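You operate a simulated robot arm through the tools that you are given. There is no shell and no other tool.

You are at the controls of a simulated robot arm. One attempt, no reset.

## Task
Measure the three plates; put the thinnest-coated one in the small grey tray.
Fine: meter on, try it on the bright block first, then press it on each plate; meter back and off. Set down upright: blue meter.

Only the result counts: the job must be done as asked and must still hold three seconds after the hand-in. Knocking over, shifting, dropping, spilling or breaking anything else fails it.

## Robot
A 6-joint arm with a two-finger parallel gripper, fixed in place. Base frame: the origin is on the floor under the middle of its stand, x ahead of it, y to its left, z up; the work surface is at about z = 800. Readings come in mm, rad, newtons and seconds.
With the tool pointing down near the work surface it reaches from about 220 to 660 mm from the base axis. Its first joint turns from -2.897 to 2.897 rad. Payload 1.57 kg.
The TCP is the grasp point between the finger pads, 30 mm short of the fingertips. In the tool frame z runs along the fingers and y along their closing line. The gripper opens to 110 mm. The fingers are 24 mm wide and 12 mm thick; the gripper's body (48 by 112 mm) begins 78 mm behind the TCP.
Orientation is that of the tool frame in the base frame, as [roll, pitch, yaw] about the fixed x, y, z axes, in that order (R = Rz(yaw) Ry(pitch) Rx(roll)). With the fingers straight down and closing along the base's y, the tool's x points along the base's -x, its y along +y and its z along -z.

## Interface
- The arm moves only by the tool nudge_tool. Its argument "commands" is a list of rows, each a list of 3 entries, a list of its own where there are three numbers: the turn, a rotation vector about the tool's x, y, z in rad, then the shift along the tool's x, y, z in mm, then the opening, from 0 (shut) to 1 (fully open). In form: [[[wx, wy, wz], [dx, dy, dz], claw], ...]. A call has 1 to 20 rows; each row is the pose to reach, as a shift and turn from the pose commanded when the call began, along the tool's axes at that moment. Rows are played at 5 a second. More than 50 mm and 0.15 rad between two rows, or a gripper value outside its range, and nothing of the call is played. Where a pose cannot be reached the arm comes as near as it can. A force on the tool above 40 N (or 10 N above the force at the start of the call, whichever is more), or a blocked arm, ends the call early, and 0.2 s more pass. The fingers move at their own pace (about 108 mm/s each) and stop on an object; they squeeze with about 31 N. The grip force told is the motor's: it shows also when the fingers shut on nothing. Time passes only in rows, and 0.2 s behind the last, so rows that repeat a pose let the fingers close. It gives the time, the measured TCP pose, the force on the tool (base axes), the opening and the grip force at its end, in the units of the frame above (readings bear some noise), with the torque about the TCP (base axes, N m) and any sound that the robot's microphone picked up, and new pictures: "pictures" is both (left out), scene, wrist or none.
- Cameras (640 x 400 px; columns grow to the right, rows downward): "scene" is fixed at [219.4, -651.2, 1591.8]; the picture's right is [0.97, -0.25, 0.00], its down [-0.22, -0.88, -0.43] and it looks along [0.10, 0.41, -0.90] (base axes); focal length 238 px, centre (320, 200). "wrist" rides on the gripper at [70, 16, -141] in the tool frame; the picture's right is [-0.23, 0.97, 0.00], its down [-0.86, -0.20, -0.48] and it looks along [-0.47, -0.11, 0.88] (tool axes); focal length 222 px, centre (320, 200). There is no depth. A picture from a camera that has moved, and an enlarged one, comes with that camera's place and axes in the base frame and with its lens.
- raise_lower(by): moves the trunk up (or, below 0, down) by that many mm; the arm rides with it, the base frame stays. It gives what a move gives, with no picture.
- zoom(camera, box): a new picture of the part [left, top, right, bottom] of that camera's present view, enlarged. The clock stands still meanwhile.
- close_job(): hands the job in; it is judged then, once.

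Nothing tells you positions but the pictures and the camera data. Unless the task says otherwise, let go and move clear before handing in.

The tools are called after "Request:" as name(argument=value, ...) on one line, values as JSON. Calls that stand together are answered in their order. nudge_tool: Moves the arm, as the interface text tells. Its arguments: {"type":"object","properties":{"commands":{"type":"array","items":{"type":"array"}},"pictures":{"type":"string","enum":["both","scene","wrist","none"]}},"required":["commands"]} The other tools are called the same way: raise_lower (by) moves the trunk up or down; zoom (camera, box) takes an enlarged picture of a part of a camera's view; close_job () hands the job in.

At the start:

```text
clock: 0.0
position: [390.1, -325.2, 1212.7]
tcp_rot: [-3.141, 0.0, 3.142]
contact_force: [0.4, 0.0, 0.8]
torque: [-0.01, 0.0, 0.01]
finger_gap: 110.3
finger_force: 0.1
trunk travel left (down, up): [-275.0, 315.0]
```

scene: 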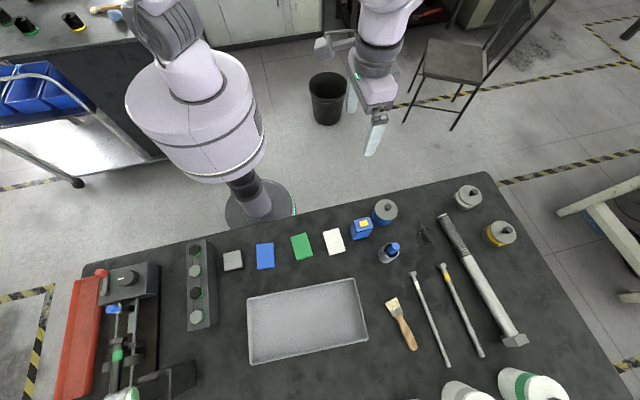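
wrist: 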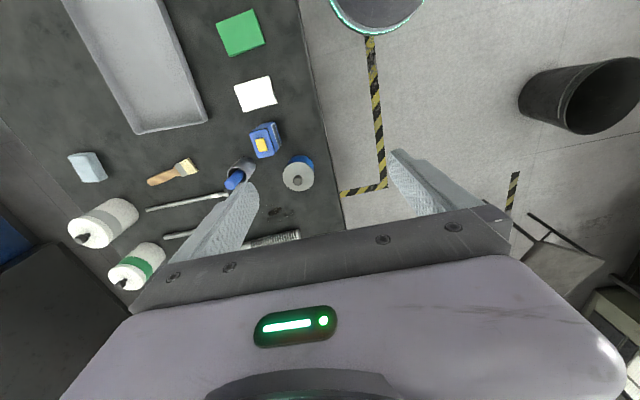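

I see a bench with a bright grey block, blue, green and white plates in a row, a blue meter next to them, and a large grey tray. I'll zoom in to identify each item before moving.

Request:
zoom(camera="scene", box=[200, 180, 420, 318])

Request:
zoom(camera="scene", box=[320, 190, 440, 265])

Request:
zoom(camera="scene", box=[40, 220, 300, 400])

Request:
zoom(camera="wrist", box=[200, 80, 340, 220])

```text
2.90 times, centred on (310, 249) of scene
camera zoom: at [219.4, -651.2, 1591.8], right [0.97, -0.25, 0.0], down [-0.22, -0.88, -0.43], along [0.1, 0.41, -0.9], focal length 690 px, centre (349, 58)
```

zoom: 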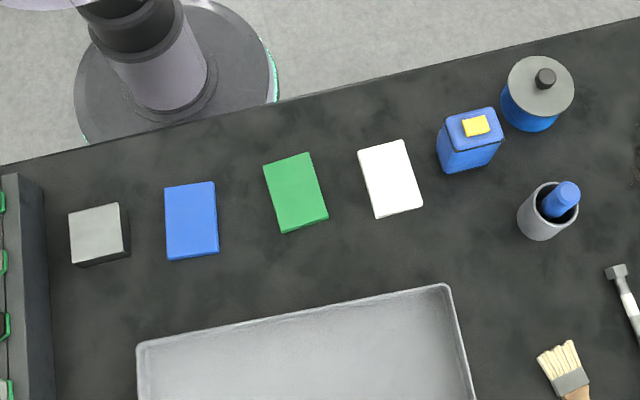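

```text
5.33 times, centred on (380, 228) of scene
camera zoom: at [219.4, -651.2, 1591.8], right [0.97, -0.25, 0.0], down [-0.22, -0.88, -0.43], along [0.1, 0.41, -0.9], focal length 1269 px, centre (0, 53)
```

zoom: 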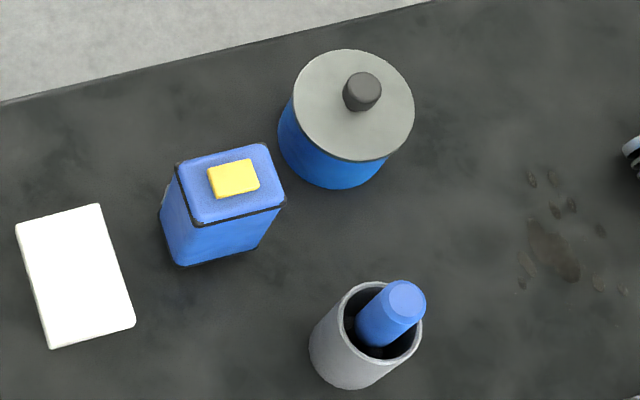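

```text
2.22 times, centred on (170, 310) of scene
camera zoom: at [219.4, -651.2, 1591.8], right [0.97, -0.25, 0.0], down [-0.22, -0.88, -0.43], along [0.1, 0.41, -0.9], focal length 529 px, centre (653, -44)
```

zoom: 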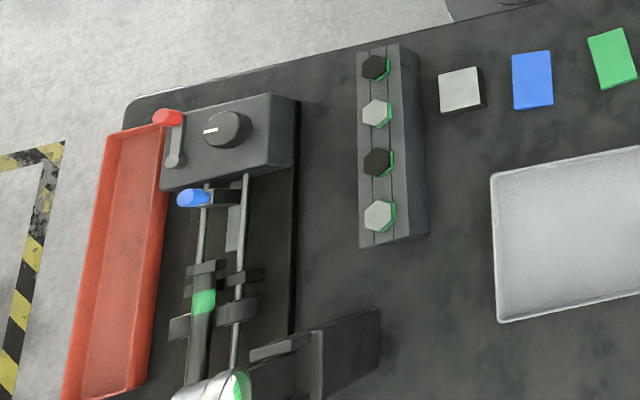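

```text
2.86 times, centred on (270, 150) of wrist
camera zoom: at [321.3, -308.6, 1354.3], right [0.23, 0.97, 0.0], down [0.86, -0.2, 0.48], along [0.47, -0.11, -0.88], focal length 635 px, centre (463, 343)
```

zoom: 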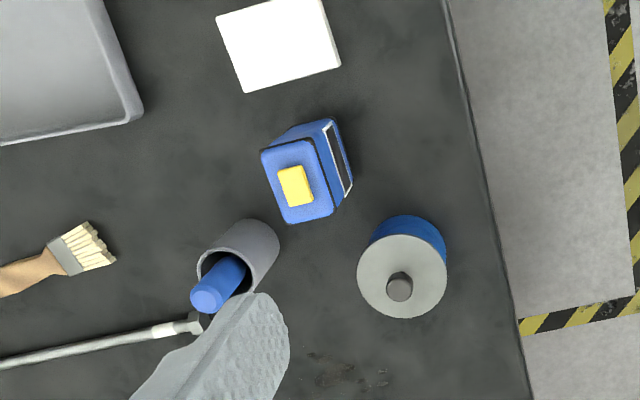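

The blue box with a yellow button and a side display looks like the meter, at about (413, -443). The row to its left is the bright block (x about -12), blue plate (86), green plate (209) and white plate (320), with the grey tray in front. I'll turn the gripper a quarter turn so the wrist camera faces the display side, and look over the bench.

Request:
nudge_tool(commands=[[[0, 0, 0.143], [8, -2, 1], 1], [[0, 0, 0.286], [16, -4, 2], 1], [[0, 0, 0.429], [24, -6, 3], 1], [[0, 0, 0.571], [32, -9, 4], 1], [[0, 0, 0.714], [40, -11, 5], 1], [[0, 0, 0.857], [49, -13, 6], 1], [[0, 0, 1.0], [57, -16, 7], 1], [[0, 0, 1.143], [65, -18, 8], 1], [[0, 0, 1.286], [73, -20, 9], 1], [[0, 0, 1.429], [81, -23, 10], 1], [[0, 0, 1.571], [90, -25, 12], 1], [[0, 0, 1.571], [90, -25, 12], 1]])

```text
clock: 2.6
position: [298.6, -349.9, 1201.9]
tcp_rot: [3.142, 0.001, 1.571]
contact_force: [0.2, 0.1, 0.7]
torque: [0.0, 0.02, 0.0]
finger_gap: 110.1
finger_force: 0.1
trunk travel left (down, up): [-275.0, 315.0]
camera wrist: at [316.2, -280.3, 1342.8], right [0.97, -0.23, 0.0], down [-0.2, -0.85, 0.48], along [-0.11, -0.47, -0.88], focal length 222 px, centre (320, 200)
```

scene: 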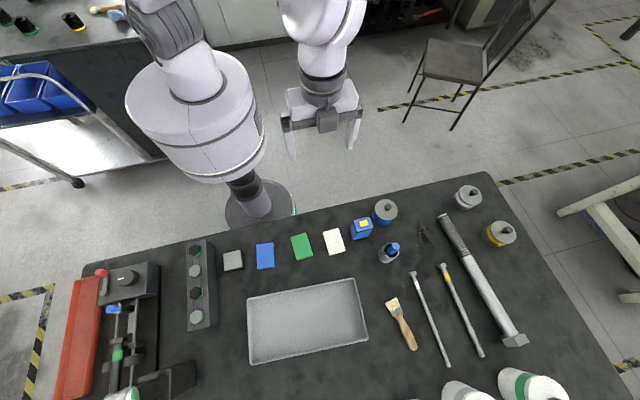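
wrist: 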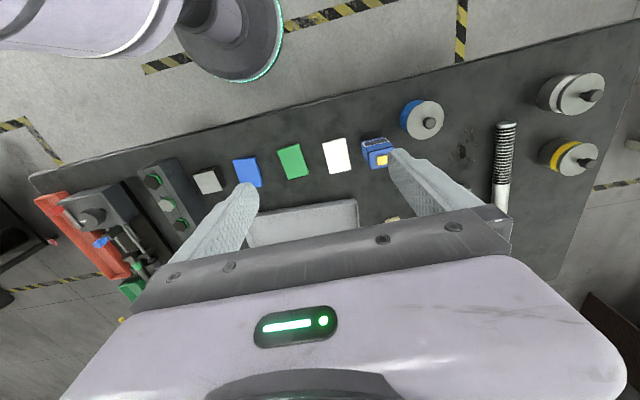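

The wrist camera now looks from the robot side onto the row; I only see one grey tray. I'll look at the meter's display side and the plates up close.

Request:
zoom(camera="wrist", box=[340, 120, 410, 180])

Request:
zoom(camera="wrist", box=[180, 120, 360, 210])

```text
6.67 times, centred on (375, 150) of wrist
camera zoom: at [316.2, -280.3, 1342.8], right [0.97, -0.23, 0.0], down [-0.2, -0.85, 0.48], along [-0.11, -0.47, -0.88], focal length 1481 px, centre (-47, 533)
```

zoom: 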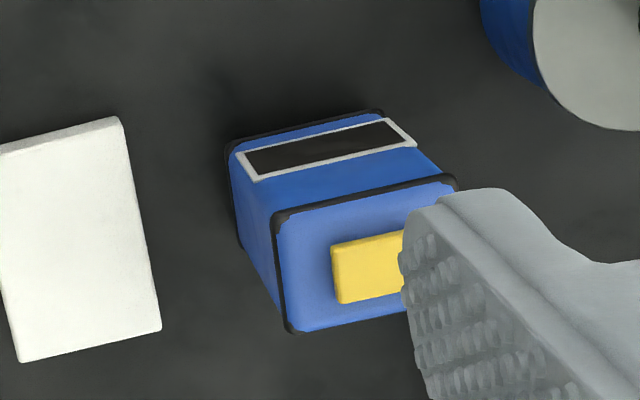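

```text
3.56 times, centred on (270, 165) of wrist
camera zoom: at [316.2, -280.3, 1342.8], right [0.97, -0.23, 0.0], down [-0.2, -0.85, 0.48], along [-0.11, -0.47, -0.88], focal length 790 px, centre (498, 324)
```

zoom: 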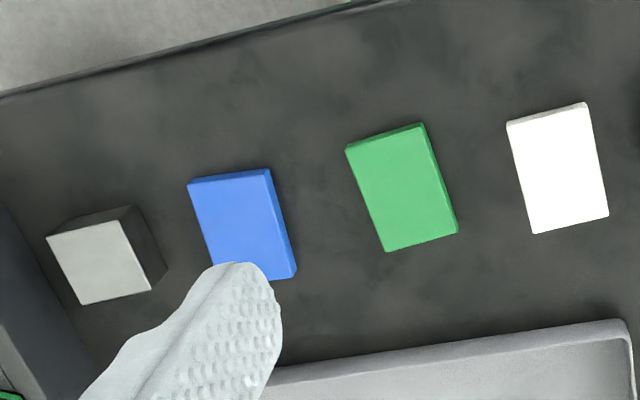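

The meter's display is on its robot-side face, dark (off) now, and the yellow button sits on top at about (414, -442). I'll move above the meter for a close look before pressing.

Request:
nudge_tool(commands=[[[0, 0, 0], [-12, 14, 24], 1], [[0, 0, 0], [-23, 28, 48], 1], [[0, 0, 0], [-34, 43, 72], 1], [[0, 0, 0], [-46, 57, 95], 1], [[0, 0, 0], [-57, 71, 119], 1], [[0, 0, 0], [-69, 85, 143], 1], [[0, 0, 0], [-80, 100, 167], 1], [[0, 0, 0], [-92, 114, 190], 1], [[0, 0, 0], [-92, 114, 190], 1]])

Request:
zoom(camera="wrist", box=[260, 90, 380, 190])

```text
clock: 4.6
position: [415.8, -442.2, 1012.7]
tcp_rot: [-3.141, 0.0, 1.57]
contact_force: [-0.2, 0.0, 0.0]
torque: [-0.01, 0.02, 0.02]
finger_gap: 109.9
finger_force: 0.0
trunk travel left (down, up): [-275.0, 315.0]
camera wrist: at [432.6, -372.7, 1154.6], right [0.97, -0.23, 0.0], down [-0.2, -0.86, 0.48], along [-0.11, -0.47, -0.88], focal length 222 px, centre (320, 200)
```

scene: 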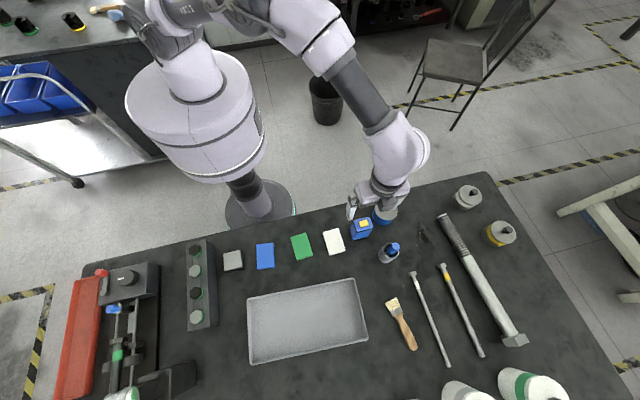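
wrist: 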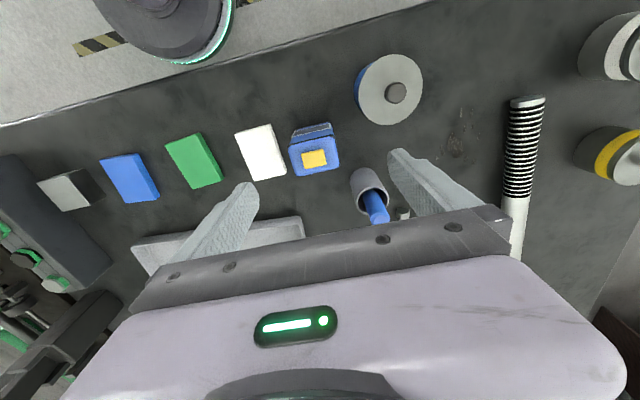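

```text
4.00 times, centred on (320, 140) of wrist
camera zoom: at [432.6, -372.7, 1154.6], right [0.97, -0.23, 0.0], down [-0.2, -0.86, 0.48], along [-0.11, -0.47, -0.88], focal length 888 px, centre (320, 440)
```

zoom: 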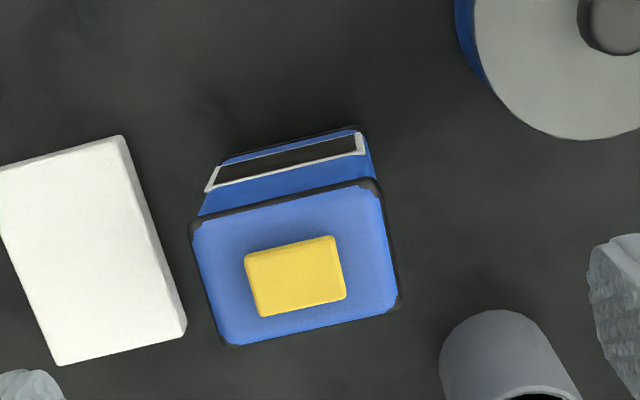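

Triangulating the two views puts the button near (406, -449) at a height around 905, so the meter is taller than I first thought. I'll zoom tighter on both views to refine this.

Request:
zoom(camera="scene", box=[340, 205, 388, 245])

Request:
zoom(camera="wrist", box=[280, 115, 350, 180])

```text
10.00 times, centred on (364, 225) of scene
camera zoom: at [219.4, -651.2, 1591.8], right [0.97, -0.25, 0.0], down [-0.22, -0.88, -0.43], along [0.1, 0.41, -0.9], focal length 2380 px, centre (-120, -50)
```

zoom: 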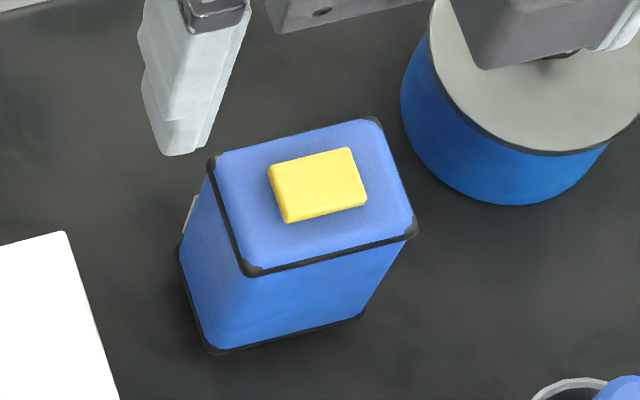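

```text
6.15 times, centred on (315, 148) of wrist
camera zoom: at [432.6, -372.7, 1154.6], right [0.97, -0.23, 0.0], down [-0.2, -0.86, 0.48], along [-0.11, -0.47, -0.88], focal length 1367 px, centre (351, 523)
```

zoom: 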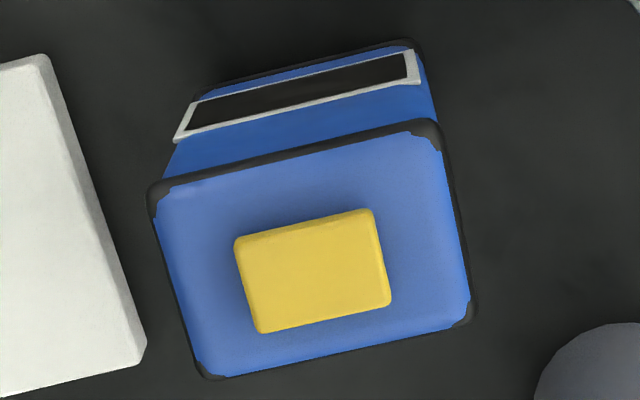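

From the scene view the meter spans about x 383-437, y -466 to -426 with its top near z 888; the wrist view says about 5 mm different, so I'll take the average. I'll close the fingers and hover just above the button, then check alignment in both cameras.

Request:
nudge_tool(commands=[[[0, 0, 0], [-3, -2, 15], 0.5], [[0, 0, 0], [-6, -4, 30], 0], [[0, 0, 0], [-8, -6, 45], 0], [[0, 0, 0], [-8, -6, 60], 0], [[0, 0, 0], [-8, -6, 68], 0], [[0, 0, 0], [-8, -6, 68], 0]])

Request:
zoom(camera="scene", box=[335, 195, 391, 245])

Request:
zoom(camera="wrist", box=[260, 100, 380, 220])

```text
clock: 6.0
position: [407.5, -450.0, 943.4]
tcp_rot: [3.141, 0.001, 1.572]
contact_force: [-0.7, -0.3, 1.5]
torque: [0.01, 0.04, 0.01]
finger_gap: 0.0
finger_force: 21.3
trunk travel left (down, up): [-275.0, 315.0]
camera wrist: at [424.3, -379.5, 1085.4], right [0.97, -0.23, 0.0], down [-0.2, -0.86, 0.48], along [-0.11, -0.47, -0.88], focal length 222 px, centre (320, 200)
```

scene: 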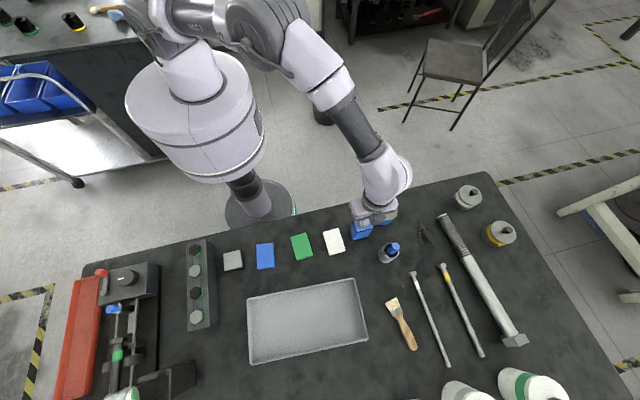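
wrist: 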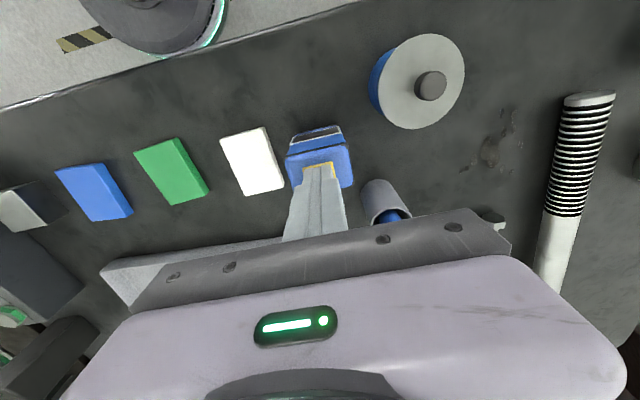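

```text
8.00 times, centred on (363, 220) of scene
camera zoom: at [219.4, -651.2, 1591.8], right [0.97, -0.25, 0.0], down [-0.22, -0.88, -0.43], along [0.1, 0.41, -0.9], focal length 1904 px, centre (-24, 40)
```

zoom: 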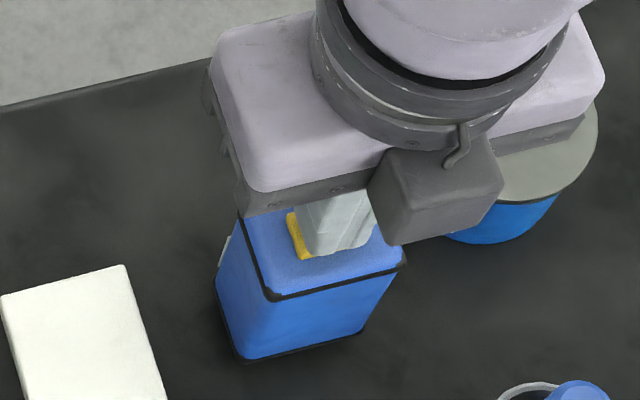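

```text
3.33 times, centred on (320, 160) of wrist
camera zoom: at [424.3, -379.5, 1085.4], right [0.97, -0.23, 0.0], down [-0.2, -0.86, 0.48], along [-0.11, -0.47, -0.88], focal length 740 px, centre (320, 333)
```

zoom: 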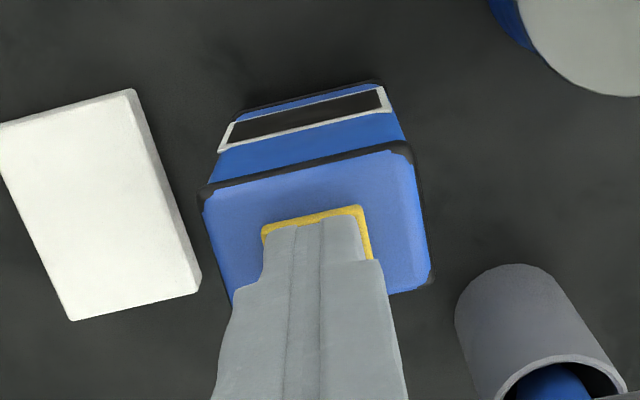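

The tip and button coincide in both views at a height near z 910, so contact should come within a few mm. I'll descend in small steps and watch the force.

Request:
nudge_tool(commands=[[[0, 0, 0], [0, 0, 1], 0], [[0, 0, 0], [0, 0, 2], 0], [[0, 0, 0], [0, 0, 3], 0]], pictures="none")

```text
clock: 6.8
position: [408.3, -449.9, 940.4]
tcp_rot: [3.141, 0.0, 1.57]
contact_force: [-1.7, 0.2, 3.1]
torque: [0.01, 0.02, 0.0]
finger_gap: 0.2
finger_force: 21.2
trunk travel left (down, up): [-275.0, 315.0]
heard: click
```

A click was heard at light contact force. I'll check whether the display has come on.

Request:
zoom(camera="wrist", box=[280, 105, 360, 165])

Request:
zoom(camera="scene", box=[335, 205, 391, 245])

```text
6.67 times, centred on (320, 135) of wrist
camera zoom: at [424.9, -379.6, 1082.3], right [0.97, -0.23, 0.0], down [-0.2, -0.86, 0.48], along [-0.11, -0.47, -0.88], focal length 1481 px, centre (320, 633)
```

zoom: 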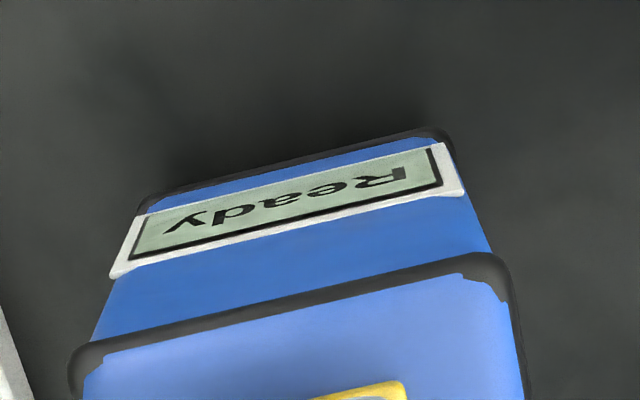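

```text
10.00 times, centred on (363, 225) of scene
camera zoom: at [219.4, -651.2, 1591.8], right [0.97, -0.25, 0.0], down [-0.22, -0.88, -0.43], along [0.1, 0.41, -0.9], focal length 2380 px, centre (-110, -50)
```

zoom: 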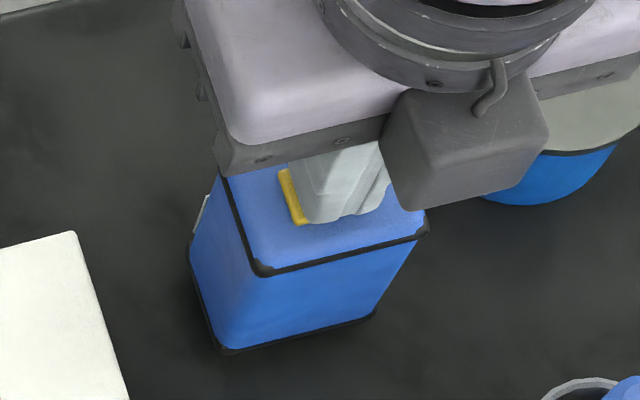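

The display now reads "Ready" (upside-down from this camera), so the meter is on. Next I'll lift off, open the fingers and go down around the meter's two end faces.

Request:
nudge_tool(commands=[[[0, 0, 0], [0, 0, -10], 0], [[0, 0, 0], [0, 0, -25], 0], [[0, 0, 0], [0, -1, -30], 0.76], [[0, 0, 0], [0, -1, -30], 0.76], [[0, 0, 0], [0, -1, -30], 0.76], [[0, 0, 0], [0, -1, -30], 0.76]], pictures="both")

Request:
zoom(camera="wrist", box=[240, 100, 400, 220])

Request:
zoom(camera="scene", box=[320, 190, 400, 240])

```text
clock: 8.2
position: [407.0, -449.7, 969.7]
tcp_rot: [3.142, 0.0, 1.572]
contact_force: [0.8, -0.4, 0.1]
torque: [-0.05, 0.02, 0.0]
finger_gap: 83.3
finger_force: 0.0
trunk travel left (down, up): [-275.0, 315.0]
camera wrist: at [424.4, -380.4, 1111.0], right [0.97, -0.23, 0.0], down [-0.2, -0.86, 0.48], along [-0.11, -0.47, -0.88], focal length 222 px, centre (320, 200)
```

scene: 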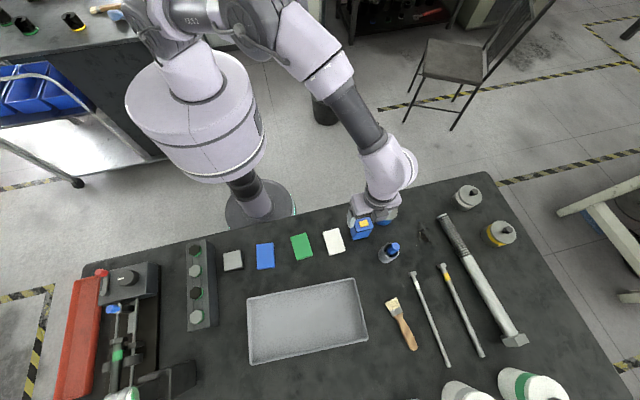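
wrist: 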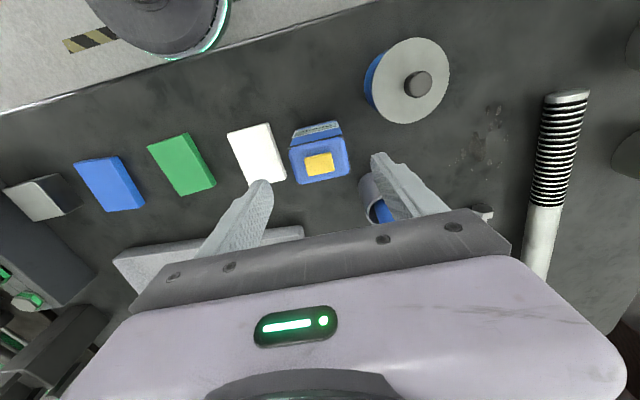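

```text
3.33 times, centred on (320, 160) of wrist
camera zoom: at [424.4, -380.4, 1111.0], right [0.97, -0.23, 0.0], down [-0.2, -0.86, 0.48], along [-0.11, -0.47, -0.88], focal length 740 px, centre (320, 333)
```

zoom: 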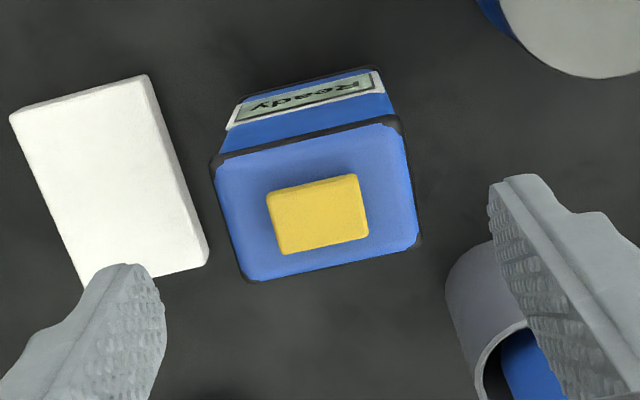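

```text
8.00 times, centred on (360, 215) of scene
camera zoom: at [219.4, -651.2, 1591.8], right [0.97, -0.25, 0.0], down [-0.22, -0.88, -0.43], along [0.1, 0.41, -0.9], focal length 1904 px, centre (0, 80)
```

zoom: 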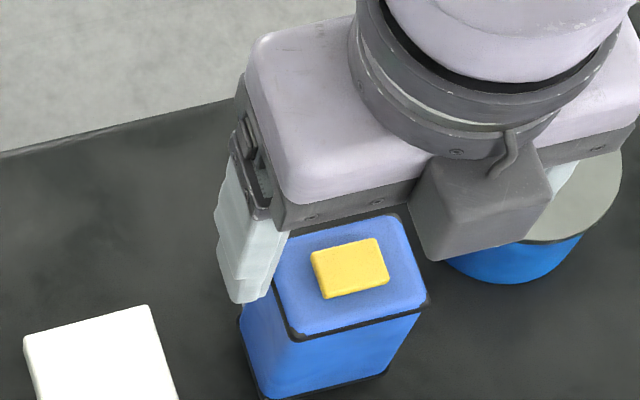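

The meter sits centred between the fingers, with the white plate and spool clear. I'll descend to grip about 45 mm below the top.

Request:
nudge_tool(commands=[[[0, 0, 0], [0, 0, 20], 0.76], [[0, 0, 0], [0, 0, 40], 0.76], [[0, 0, 0], [0, 0, 60], 0.76], [[0, 0, 0], [0, 0, 78], 0.76], [[0, 0, 0], [0, 0, 92], 0.76], [[0, 0, 0], [0, 0, 102], 0.76], [[0, 0, 0], [0, 0, 108], 0.76]], pictures="both")

Request:
zoom(camera="wrist", box=[240, 80, 400, 200])

Request:
zoom(camera="scene", box=[320, 200, 400, 250])

```text
clock: 9.8
position: [406.5, -450.1, 860.2]
tcp_rot: [3.141, 0.001, 1.571]
contact_force: [-0.4, -0.2, 0.3]
torque: [0.01, -0.01, -0.04]
finger_gap: 83.5
finger_force: 0.1
trunk travel left (down, up): [-275.0, 315.0]
camera wrist: at [424.0, -380.2, 1002.5], right [0.97, -0.23, 0.0], down [-0.2, -0.86, 0.48], along [-0.11, -0.47, -0.88], focal length 222 px, centre (320, 200)
```

scene: 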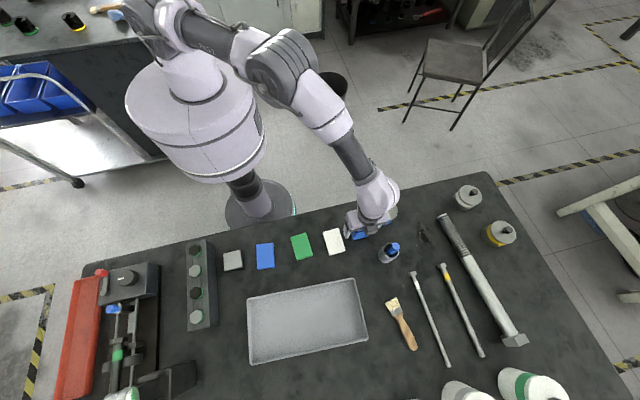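
wrist: 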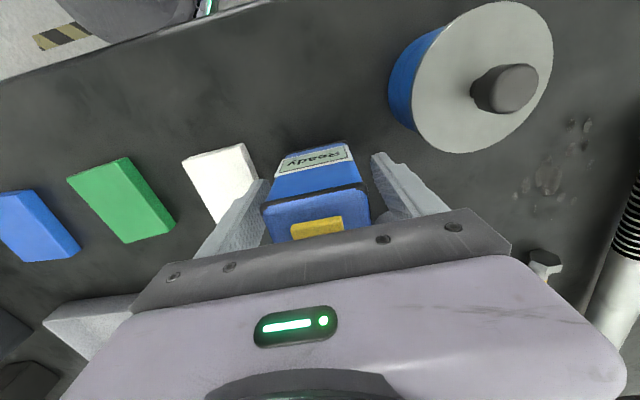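

```text
3.33 times, centred on (320, 140) of wrist
camera zoom: at [424.0, -380.2, 1002.5], right [0.97, -0.23, 0.0], down [-0.2, -0.86, 0.48], along [-0.11, -0.47, -0.88], focal length 740 px, centre (320, 400)
```

zoom: 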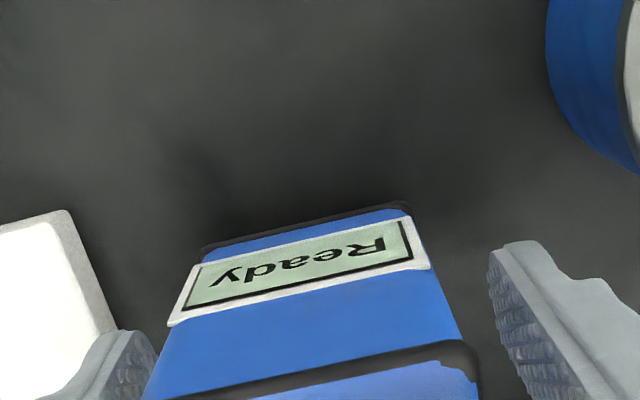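

```text
8.00 times, centred on (360, 225) of scene
camera zoom: at [219.4, -651.2, 1591.8], right [0.97, -0.25, 0.0], down [-0.22, -0.88, -0.43], along [0.1, 0.41, -0.9], focal length 1904 px, centre (0, 0)
```

zoom: 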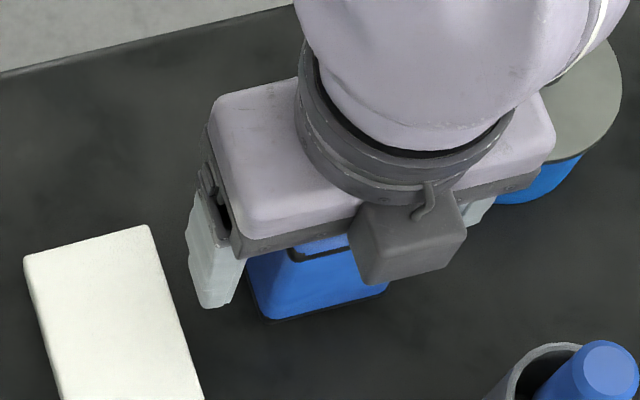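

The fingers straddle the meter and the display is clearly readable from here. I'll close the grip.

Request:
nudge_tool(commands=[[[0, 0, 0], [0, 0, 0], 0.6], [[0, 0, 0], [0, 0, 0], 0.5], [[0, 0, 0], [0, 0, 0], 0.4], [[0, 0, 0], [0, 0, 0], 0.3], [[0, 0, 0], [0, 0, 0], 0.3]], pictures="wrist")

```text
clock: 11.0
position: [407.5, -449.1, 861.0]
tcp_rot: [-3.139, 0.002, 1.571]
contact_force: [-0.2, 0.3, 0.1]
torque: [-0.03, -0.02, -0.02]
finger_gap: 56.0
finger_force: 31.1
trunk travel left (down, up): [-275.0, 315.0]
camera wrist: at [424.0, -380.1, 1002.6], right [0.97, -0.23, 0.0], down [-0.2, -0.86, 0.48], along [-0.11, -0.47, -0.88], focal length 222 px, centre (320, 200)
```

wrist: 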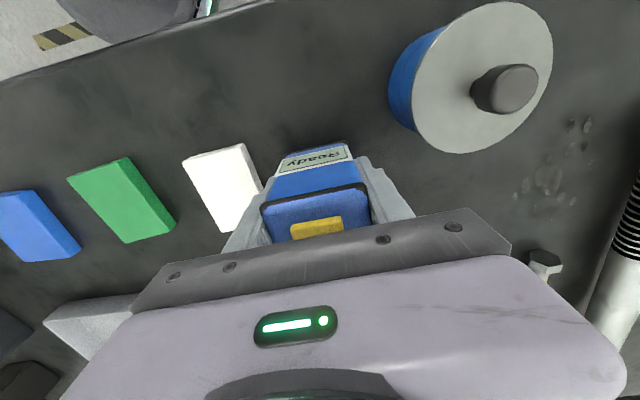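

The meter is gripped (56 mm wide, 31 N). Before lifting, I'll zoom on the block, rack and plates to fix their positions.

Request:
zoom(camera="scene", box=[180, 235, 260, 285])

Request:
zoom(camera="scene", box=[240, 225, 320, 275])

Request:
zoom(camera="scene", box=[284, 220, 364, 270])

```text
8.00 times, centred on (220, 260) of scene
camera zoom: at [219.4, -651.2, 1591.8], right [0.97, -0.25, 0.0], down [-0.22, -0.88, -0.43], along [0.1, 0.41, -0.9], focal length 1904 px, centre (1120, -280)
```

zoom: 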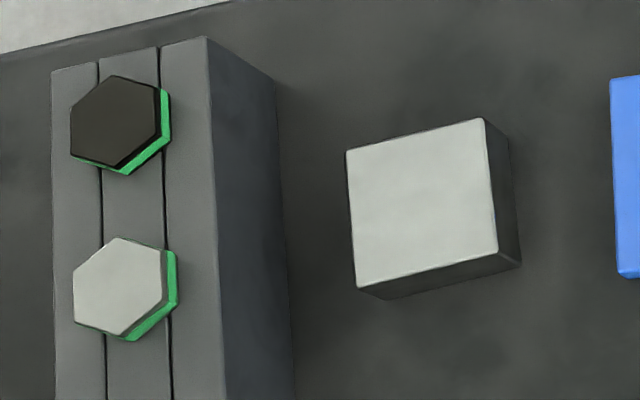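

```text
8.00 times, centred on (280, 250) of scene
camera zoom: at [219.4, -651.2, 1591.8], right [0.97, -0.25, 0.0], down [-0.22, -0.88, -0.43], along [0.1, 0.41, -0.9], focal length 1904 px, centre (640, -200)
```

zoom: 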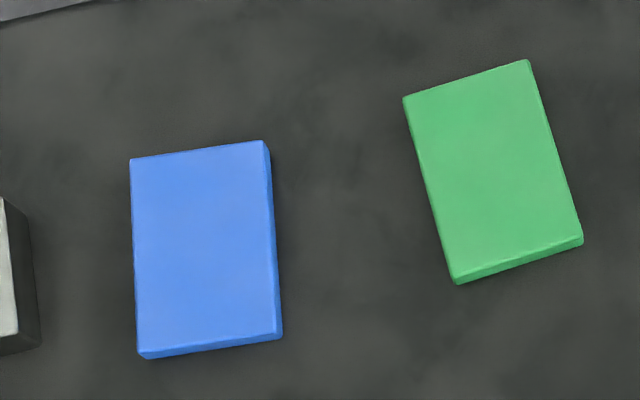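

```text
8.00 times, centred on (324, 245) of scene
camera zoom: at [219.4, -651.2, 1591.8], right [0.97, -0.25, 0.0], down [-0.22, -0.88, -0.43], along [0.1, 0.41, -0.9], focal length 1904 px, centre (288, -160)
```

zoom: 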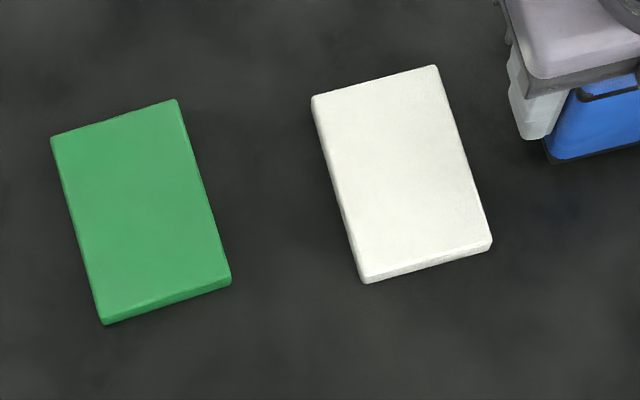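

The block's top is centred near (-8, -443), and the plates are near: blue (89, -448), green (209, -445), white (317, -456). I'll lift the meter 110 mm and carry it above the bright block.

Request:
nudge_tool(commands=[[[0, 0, 0], [0, 0, -10], 0.3], [[0, 0, 0], [0, 0, -35], 0.3], [[0, 0, 0], [0, 0, -65], 0.3], [[0, 0, 0], [0, 0, -95], 0.3], [[0, 0, 0], [0, 0, -110], 0.3], [[0, 0, 0], [0, 0, -110], 0.3]], pictures="both")

```text
clock: 12.4
position: [407.1, -450.0, 971.1]
tcp_rot: [-3.141, 0.0, 1.57]
contact_force: [0.2, 0.1, -2.2]
torque: [0.01, -0.02, 0.01]
finger_gap: 56.0
finger_force: 31.0
trunk travel left (down, up): [-275.0, 315.0]
camera wrist: at [424.2, -379.9, 1112.8], right [0.97, -0.23, 0.0], down [-0.2, -0.86, 0.48], along [-0.11, -0.47, -0.88], focal length 222 px, centre (320, 200)
```

scene: 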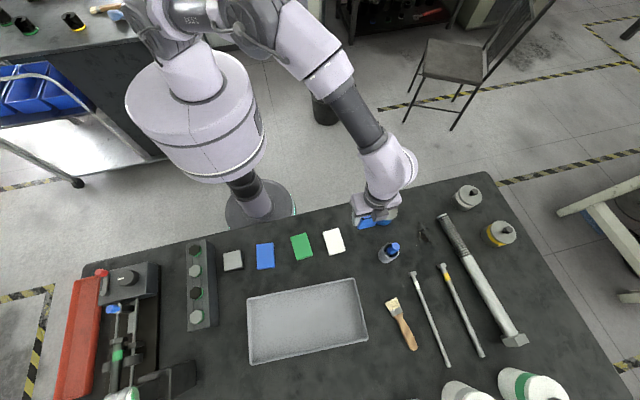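
wrist: 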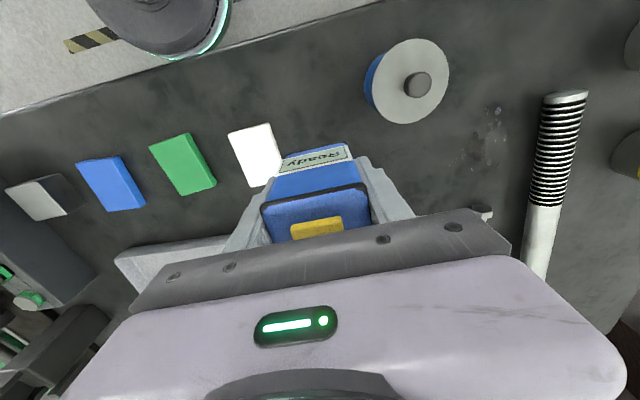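

The meter is lifted cleanly (about 2.2 N). Now I'll carry it over to the bright block.

Request:
nudge_tool(commands=[[[0, 0, 0], [0, -20, 0], 0.3], [[0, 0, 0], [1, -50, 0], 0.3], [[0, 0, 0], [1, -85, 0], 0.3], [[0, 0, 0], [2, -120, 0], 0.3], [[0, 0, 0], [2, -155, 0], 0.3], [[0, 0, 0], [3, -190, 0], 0.3], [[0, 0, 0], [3, -225, 0], 0.3], [[0, 0, 0], [4, -260, 0], 0.3], [[0, 0, 0], [5, -295, 0], 0.3], [[0, 0, 0], [5, -330, 0], 0.3], [[0, 0, 0], [6, -365, 0], 0.3], [[0, 0, 0], [6, -395, 0], 0.3], [[0, 0, 0], [6.5, -415, 0], 0.3], [[0, 0, 0], [6.5, -415, 0], 0.3]], pictures="both")

Request:
zoom(camera="scene", box=[180, 210, 270, 285])

Request:
zoom(camera="wrist", box=[230, 80, 410, 210])

```text
clock: 15.4
position: [-7.3, -441.2, 971.8]
tcp_rot: [3.14, 0.002, 1.572]
contact_force: [-0.3, 0.0, -1.4]
torque: [0.0, -0.02, -0.02]
finger_gap: 56.0
finger_force: 30.7
trunk travel left (down, up): [-275.0, 315.0]
camera wrist: at [9.8, -372.6, 1112.9], right [0.97, -0.23, 0.0], down [-0.2, -0.86, 0.48], along [-0.11, -0.47, -0.88], focal length 222 px, centre (320, 200)
```

scene: 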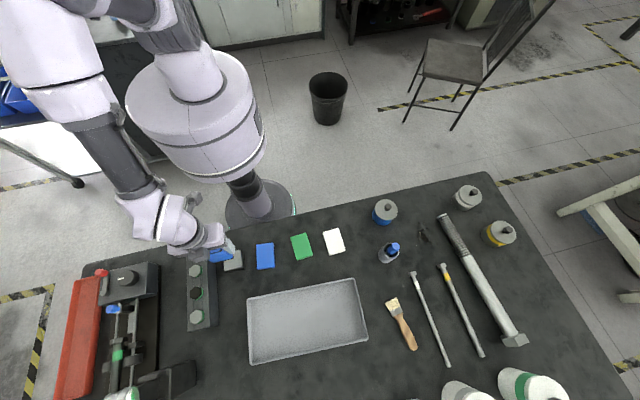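
wrist: 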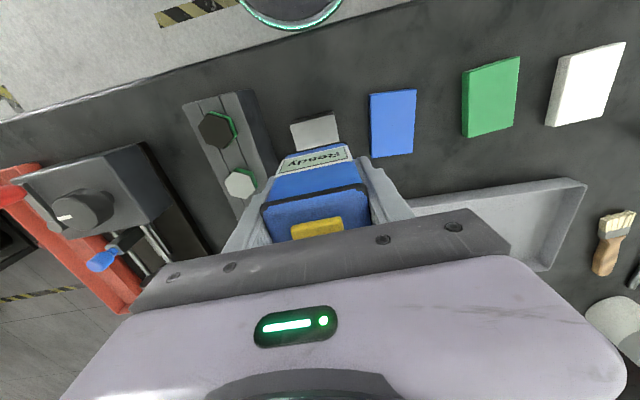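

```text
5.33 times, centred on (225, 248) of scene
camera zoom: at [219.4, -651.2, 1591.8], right [0.97, -0.25, 0.0], down [-0.22, -0.88, -0.43], along [0.1, 0.41, -0.9], focal length 1269 px, centre (827, -53)
```

zoom: 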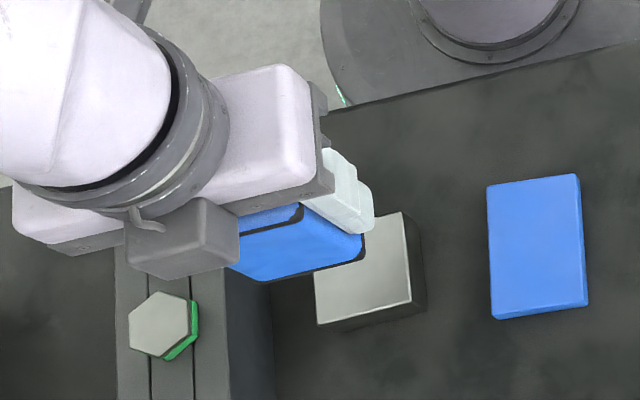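

```text
3.08 times, centred on (320, 145) of wrist
camera zoom: at [9.8, -372.6, 1112.9], right [0.97, -0.23, 0.0], down [-0.2, -0.86, 0.48], along [-0.11, -0.47, -0.88], focal length 684 px, centre (320, 369)
```

zoom: 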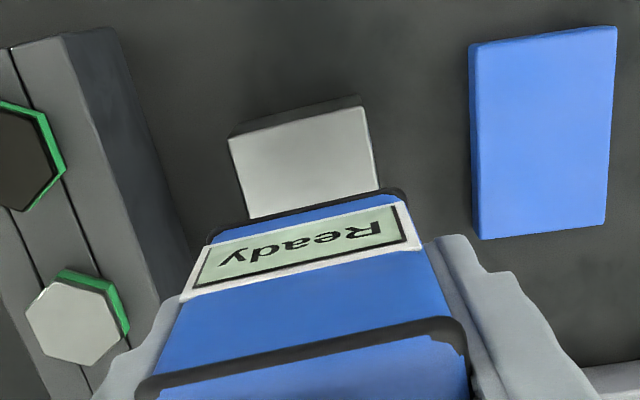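

The meter is aligned above the block, clear of the bolt rack. I'll go down to just above the block, then slowly into contact.

Request:
nudge_tool(commands=[[[0, 0, 0], [0, 0, 15], 0.3], [[0, 0, 0], [0, 0, 35], 0.3], [[0, 0, 0], [0, 0, 52], 0.3], [[0, 0, 0], [0, 0, 64], 0.3], [[0, 0, 0], [0, 0, 70], 0.3], [[0, 0, 0], [0, 0, 72], 0.3]], pictures="both")

Request:
zoom(camera="scene", box=[190, 220, 270, 285])

Request:
zoom(camera="wrist", box=[250, 90, 390, 190])

```text
clock: 16.8
position: [-8.4, -442.2, 899.7]
tcp_rot: [3.141, 0.0, 1.572]
contact_force: [-0.8, 0.2, -1.5]
torque: [0.03, 0.03, 0.02]
finger_gap: 55.4
finger_force: 30.7
trunk travel left (down, up): [-275.0, 315.0]
camera wrist: at [9.1, -373.2, 1040.7], right [0.97, -0.23, 0.0], down [-0.2, -0.86, 0.48], along [-0.11, -0.47, -0.88], focal length 222 px, centre (320, 200)
```

scene: 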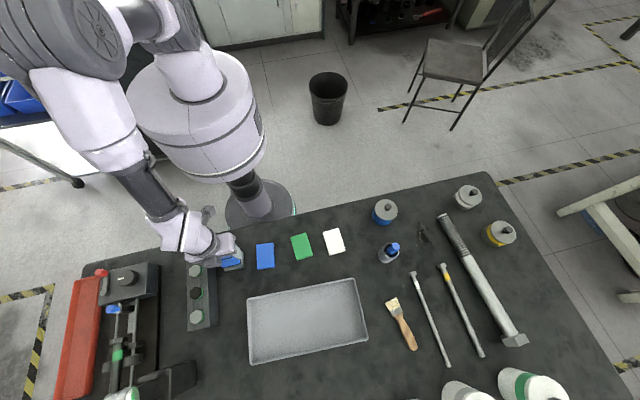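
wrist: 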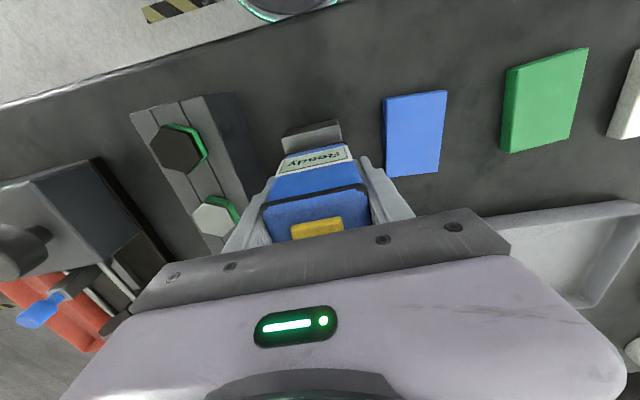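

```text
6.15 times, centred on (230, 252) of scene
camera zoom: at [219.4, -651.2, 1591.8], right [0.97, -0.25, 0.0], down [-0.22, -0.88, -0.43], along [0.1, 0.41, -0.9], focal length 1465 px, centre (874, -123)
```

zoom: 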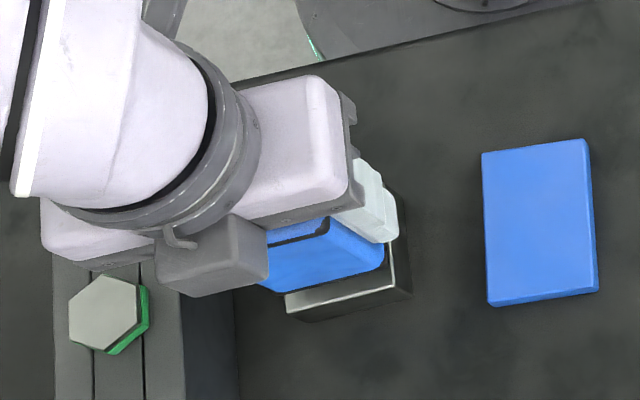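

```text
4.00 times, centred on (320, 140) of wrist
camera zoom: at [9.1, -373.2, 1040.7], right [0.97, -0.23, 0.0], down [-0.2, -0.86, 0.48], along [-0.11, -0.47, -0.88], focal length 888 px, centre (320, 440)
```

zoom: 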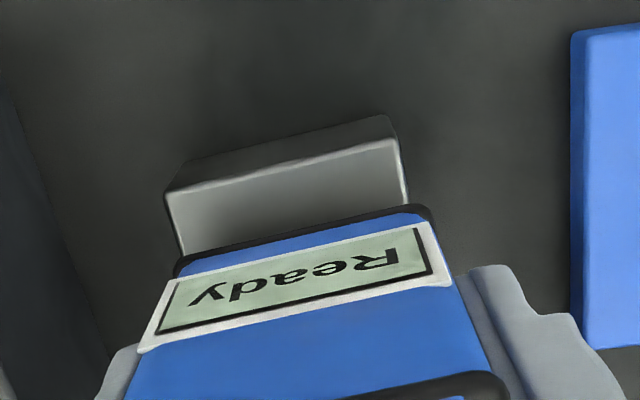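

There's still a small gap to the block. Continuing down slowly.

Request:
nudge_tool(commands=[[[0, 0, 0], [0, 0, 1.5], 0.3], [[0, 0, 0], [0, 0, 3], 0.3], [[0, 0, 0], [0, 0, 4.5], 0.3], [[0, 0, 0], [0, 0, 6], 0.3]], pictures="none")

Request:
zoom(camera="wrist", box=[250, 90, 390, 190])

```text
clock: 17.8
position: [-7.1, -443.0, 895.5]
tcp_rot: [3.14, 0.004, 1.571]
contact_force: [1.9, 0.2, 27.8]
torque: [0.28, -0.14, 0.03]
finger_gap: 55.9
finger_force: 31.0
trunk travel left (down, up): [-275.0, 315.0]
```

```text
4.00 times, centred on (320, 140) of wrist
camera zoom: at [9.7, -372.8, 1036.2], right [0.97, -0.23, 0.0], down [-0.2, -0.85, 0.48], along [-0.11, -0.47, -0.88], focal length 888 px, centre (320, 440)
```

zoom: 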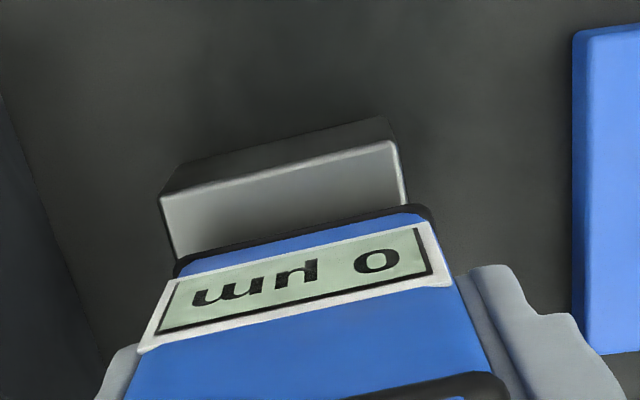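

The bright block reads "0 µm", as it should for bare metal. Now I'll lift off and move over the blue plate.

Request:
nudge_tool(commands=[[[0, 0, 0], [0, 0, -5], 0.3], [[0, 0, 0], [0, 0, -25], 0.3], [[0, 0, 0], [0, 0, -50], 0.3], [[0, 0, 0], [-1, 20, -55], 0.3], [[0, 0, 0], [-3, 50, -55], 0.3], [[0, 0, 0], [-4, 80, -55], 0.3], [[0, 0, 0], [-5, 97, -50], 0.3], [[0, 0, 0], [-5, 97, -25], 0.3], [[0, 0, 0], [-5, 97, -5], 0.3], [[0, 0, 0], [-5, 97, 8], 0.3], [[0, 0, 0], [-5, 97, 14], 0.3], [[0, 0, 0], [-5, 97, 15], 0.3]], pictures="both")

Request:
zoom(camera="scene", box=[230, 220, 310, 285])

Request:
zoom(camera="wrist", box=[240, 80, 400, 190])

```text
clock: 20.4
position: [88.2, -448.2, 879.9]
tcp_rot: [3.141, 0.0, 1.572]
contact_force: [0.3, 0.1, -1.1]
torque: [0.02, 0.02, -0.04]
finger_gap: 55.8
finger_force: 31.6
trunk travel left (down, up): [-275.0, 315.0]
camera wrist: at [105.5, -378.6, 1020.7], right [0.97, -0.23, 0.0], down [-0.2, -0.86, 0.48], along [-0.11, -0.47, -0.88], focal length 222 px, centre (320, 200)
```

scene: 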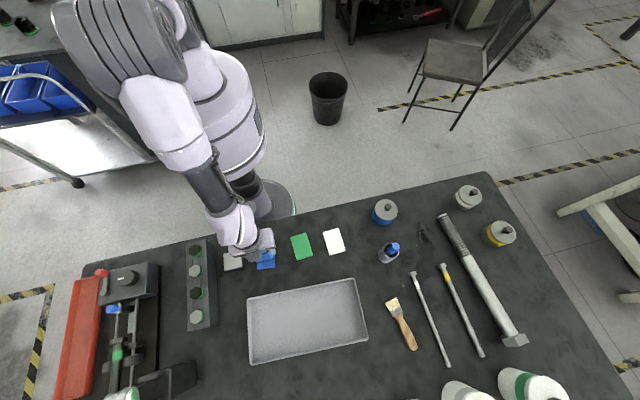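
wrist: 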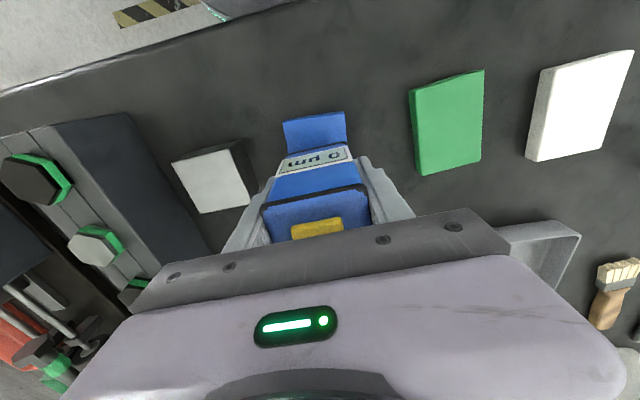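

```text
6.15 times, centred on (270, 252) of scene
camera zoom: at [219.4, -651.2, 1591.8], right [0.97, -0.25, 0.0], down [-0.22, -0.88, -0.43], along [0.1, 0.41, -0.9], focal length 1465 px, centre (628, -123)
```

zoom: 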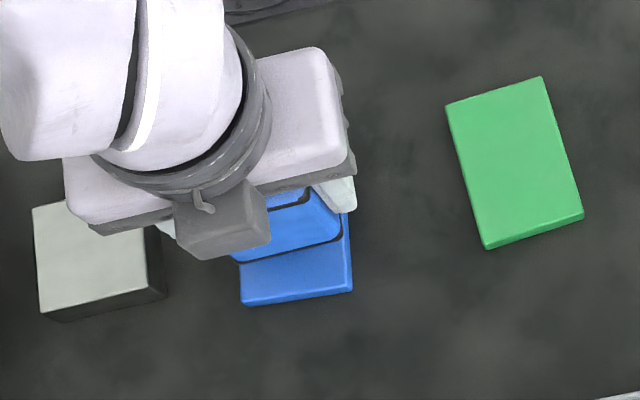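

```text
3.64 times, centred on (320, 135) of wrist
camera zoom: at [105.5, -378.6, 1020.7], right [0.97, -0.23, 0.0], down [-0.2, -0.86, 0.48], along [-0.11, -0.47, -0.88], focal length 808 px, centre (320, 436)
```

zoom: 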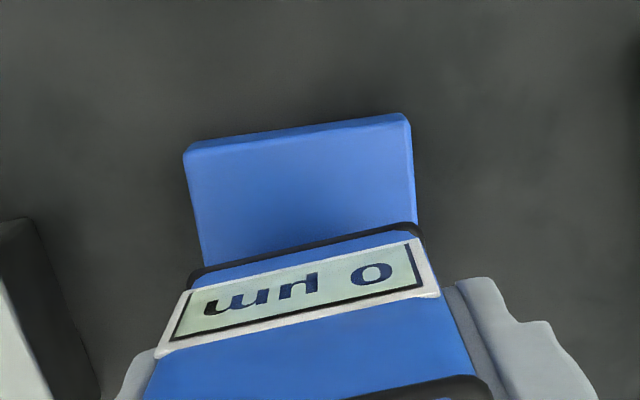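

The meter is over the blue plate; the display holds the last value. Going down in 1 mm steps.

Request:
nudge_tool(commands=[[[0, 0, 0], [0, 0, 1], 0.3], [[0, 0, 0], [0, 0, 2], 0.3], [[0, 0, 0], [0, 0, 3], 0.3], [[0, 0, 0], [0, 0, 4], 0.3]], pictures="none")

Request:
zoom(camera="wrist", box=[240, 80, 400, 190])

```text
clock: 21.4
position: [89.1, -448.3, 877.5]
tcp_rot: [-3.14, 0.004, 1.57]
contact_force: [6.3, 3.3, 26.3]
torque: [0.34, -0.4, -0.04]
finger_gap: 55.9
finger_force: 30.9
trunk travel left (down, up): [-275.0, 315.0]
```

```text
3.64 times, centred on (320, 135) of wrist
camera zoom: at [106.2, -378.3, 1018.1], right [0.97, -0.23, 0.0], down [-0.2, -0.85, 0.48], along [-0.11, -0.47, -0.88], focal length 808 px, centre (320, 436)
```

zoom: 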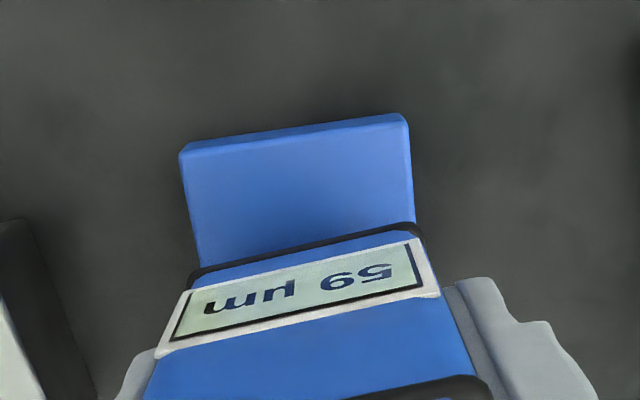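

It gives a reading on the blue plate, upside-down, apparently "59 µm". I'll enlarge to be sure.

Request:
zoom(camera="wrist", box=[280, 135, 360, 185])

```text
8.00 times, centred on (320, 160) of wrist
camera zoom: at [106.2, -378.3, 1018.1], right [0.97, -0.23, 0.0], down [-0.2, -0.85, 0.48], along [-0.11, -0.47, -0.88], focal length 1777 px, centre (320, 520)
```

zoom: 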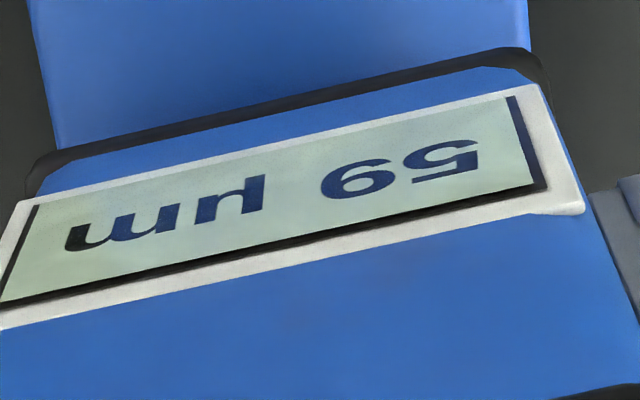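

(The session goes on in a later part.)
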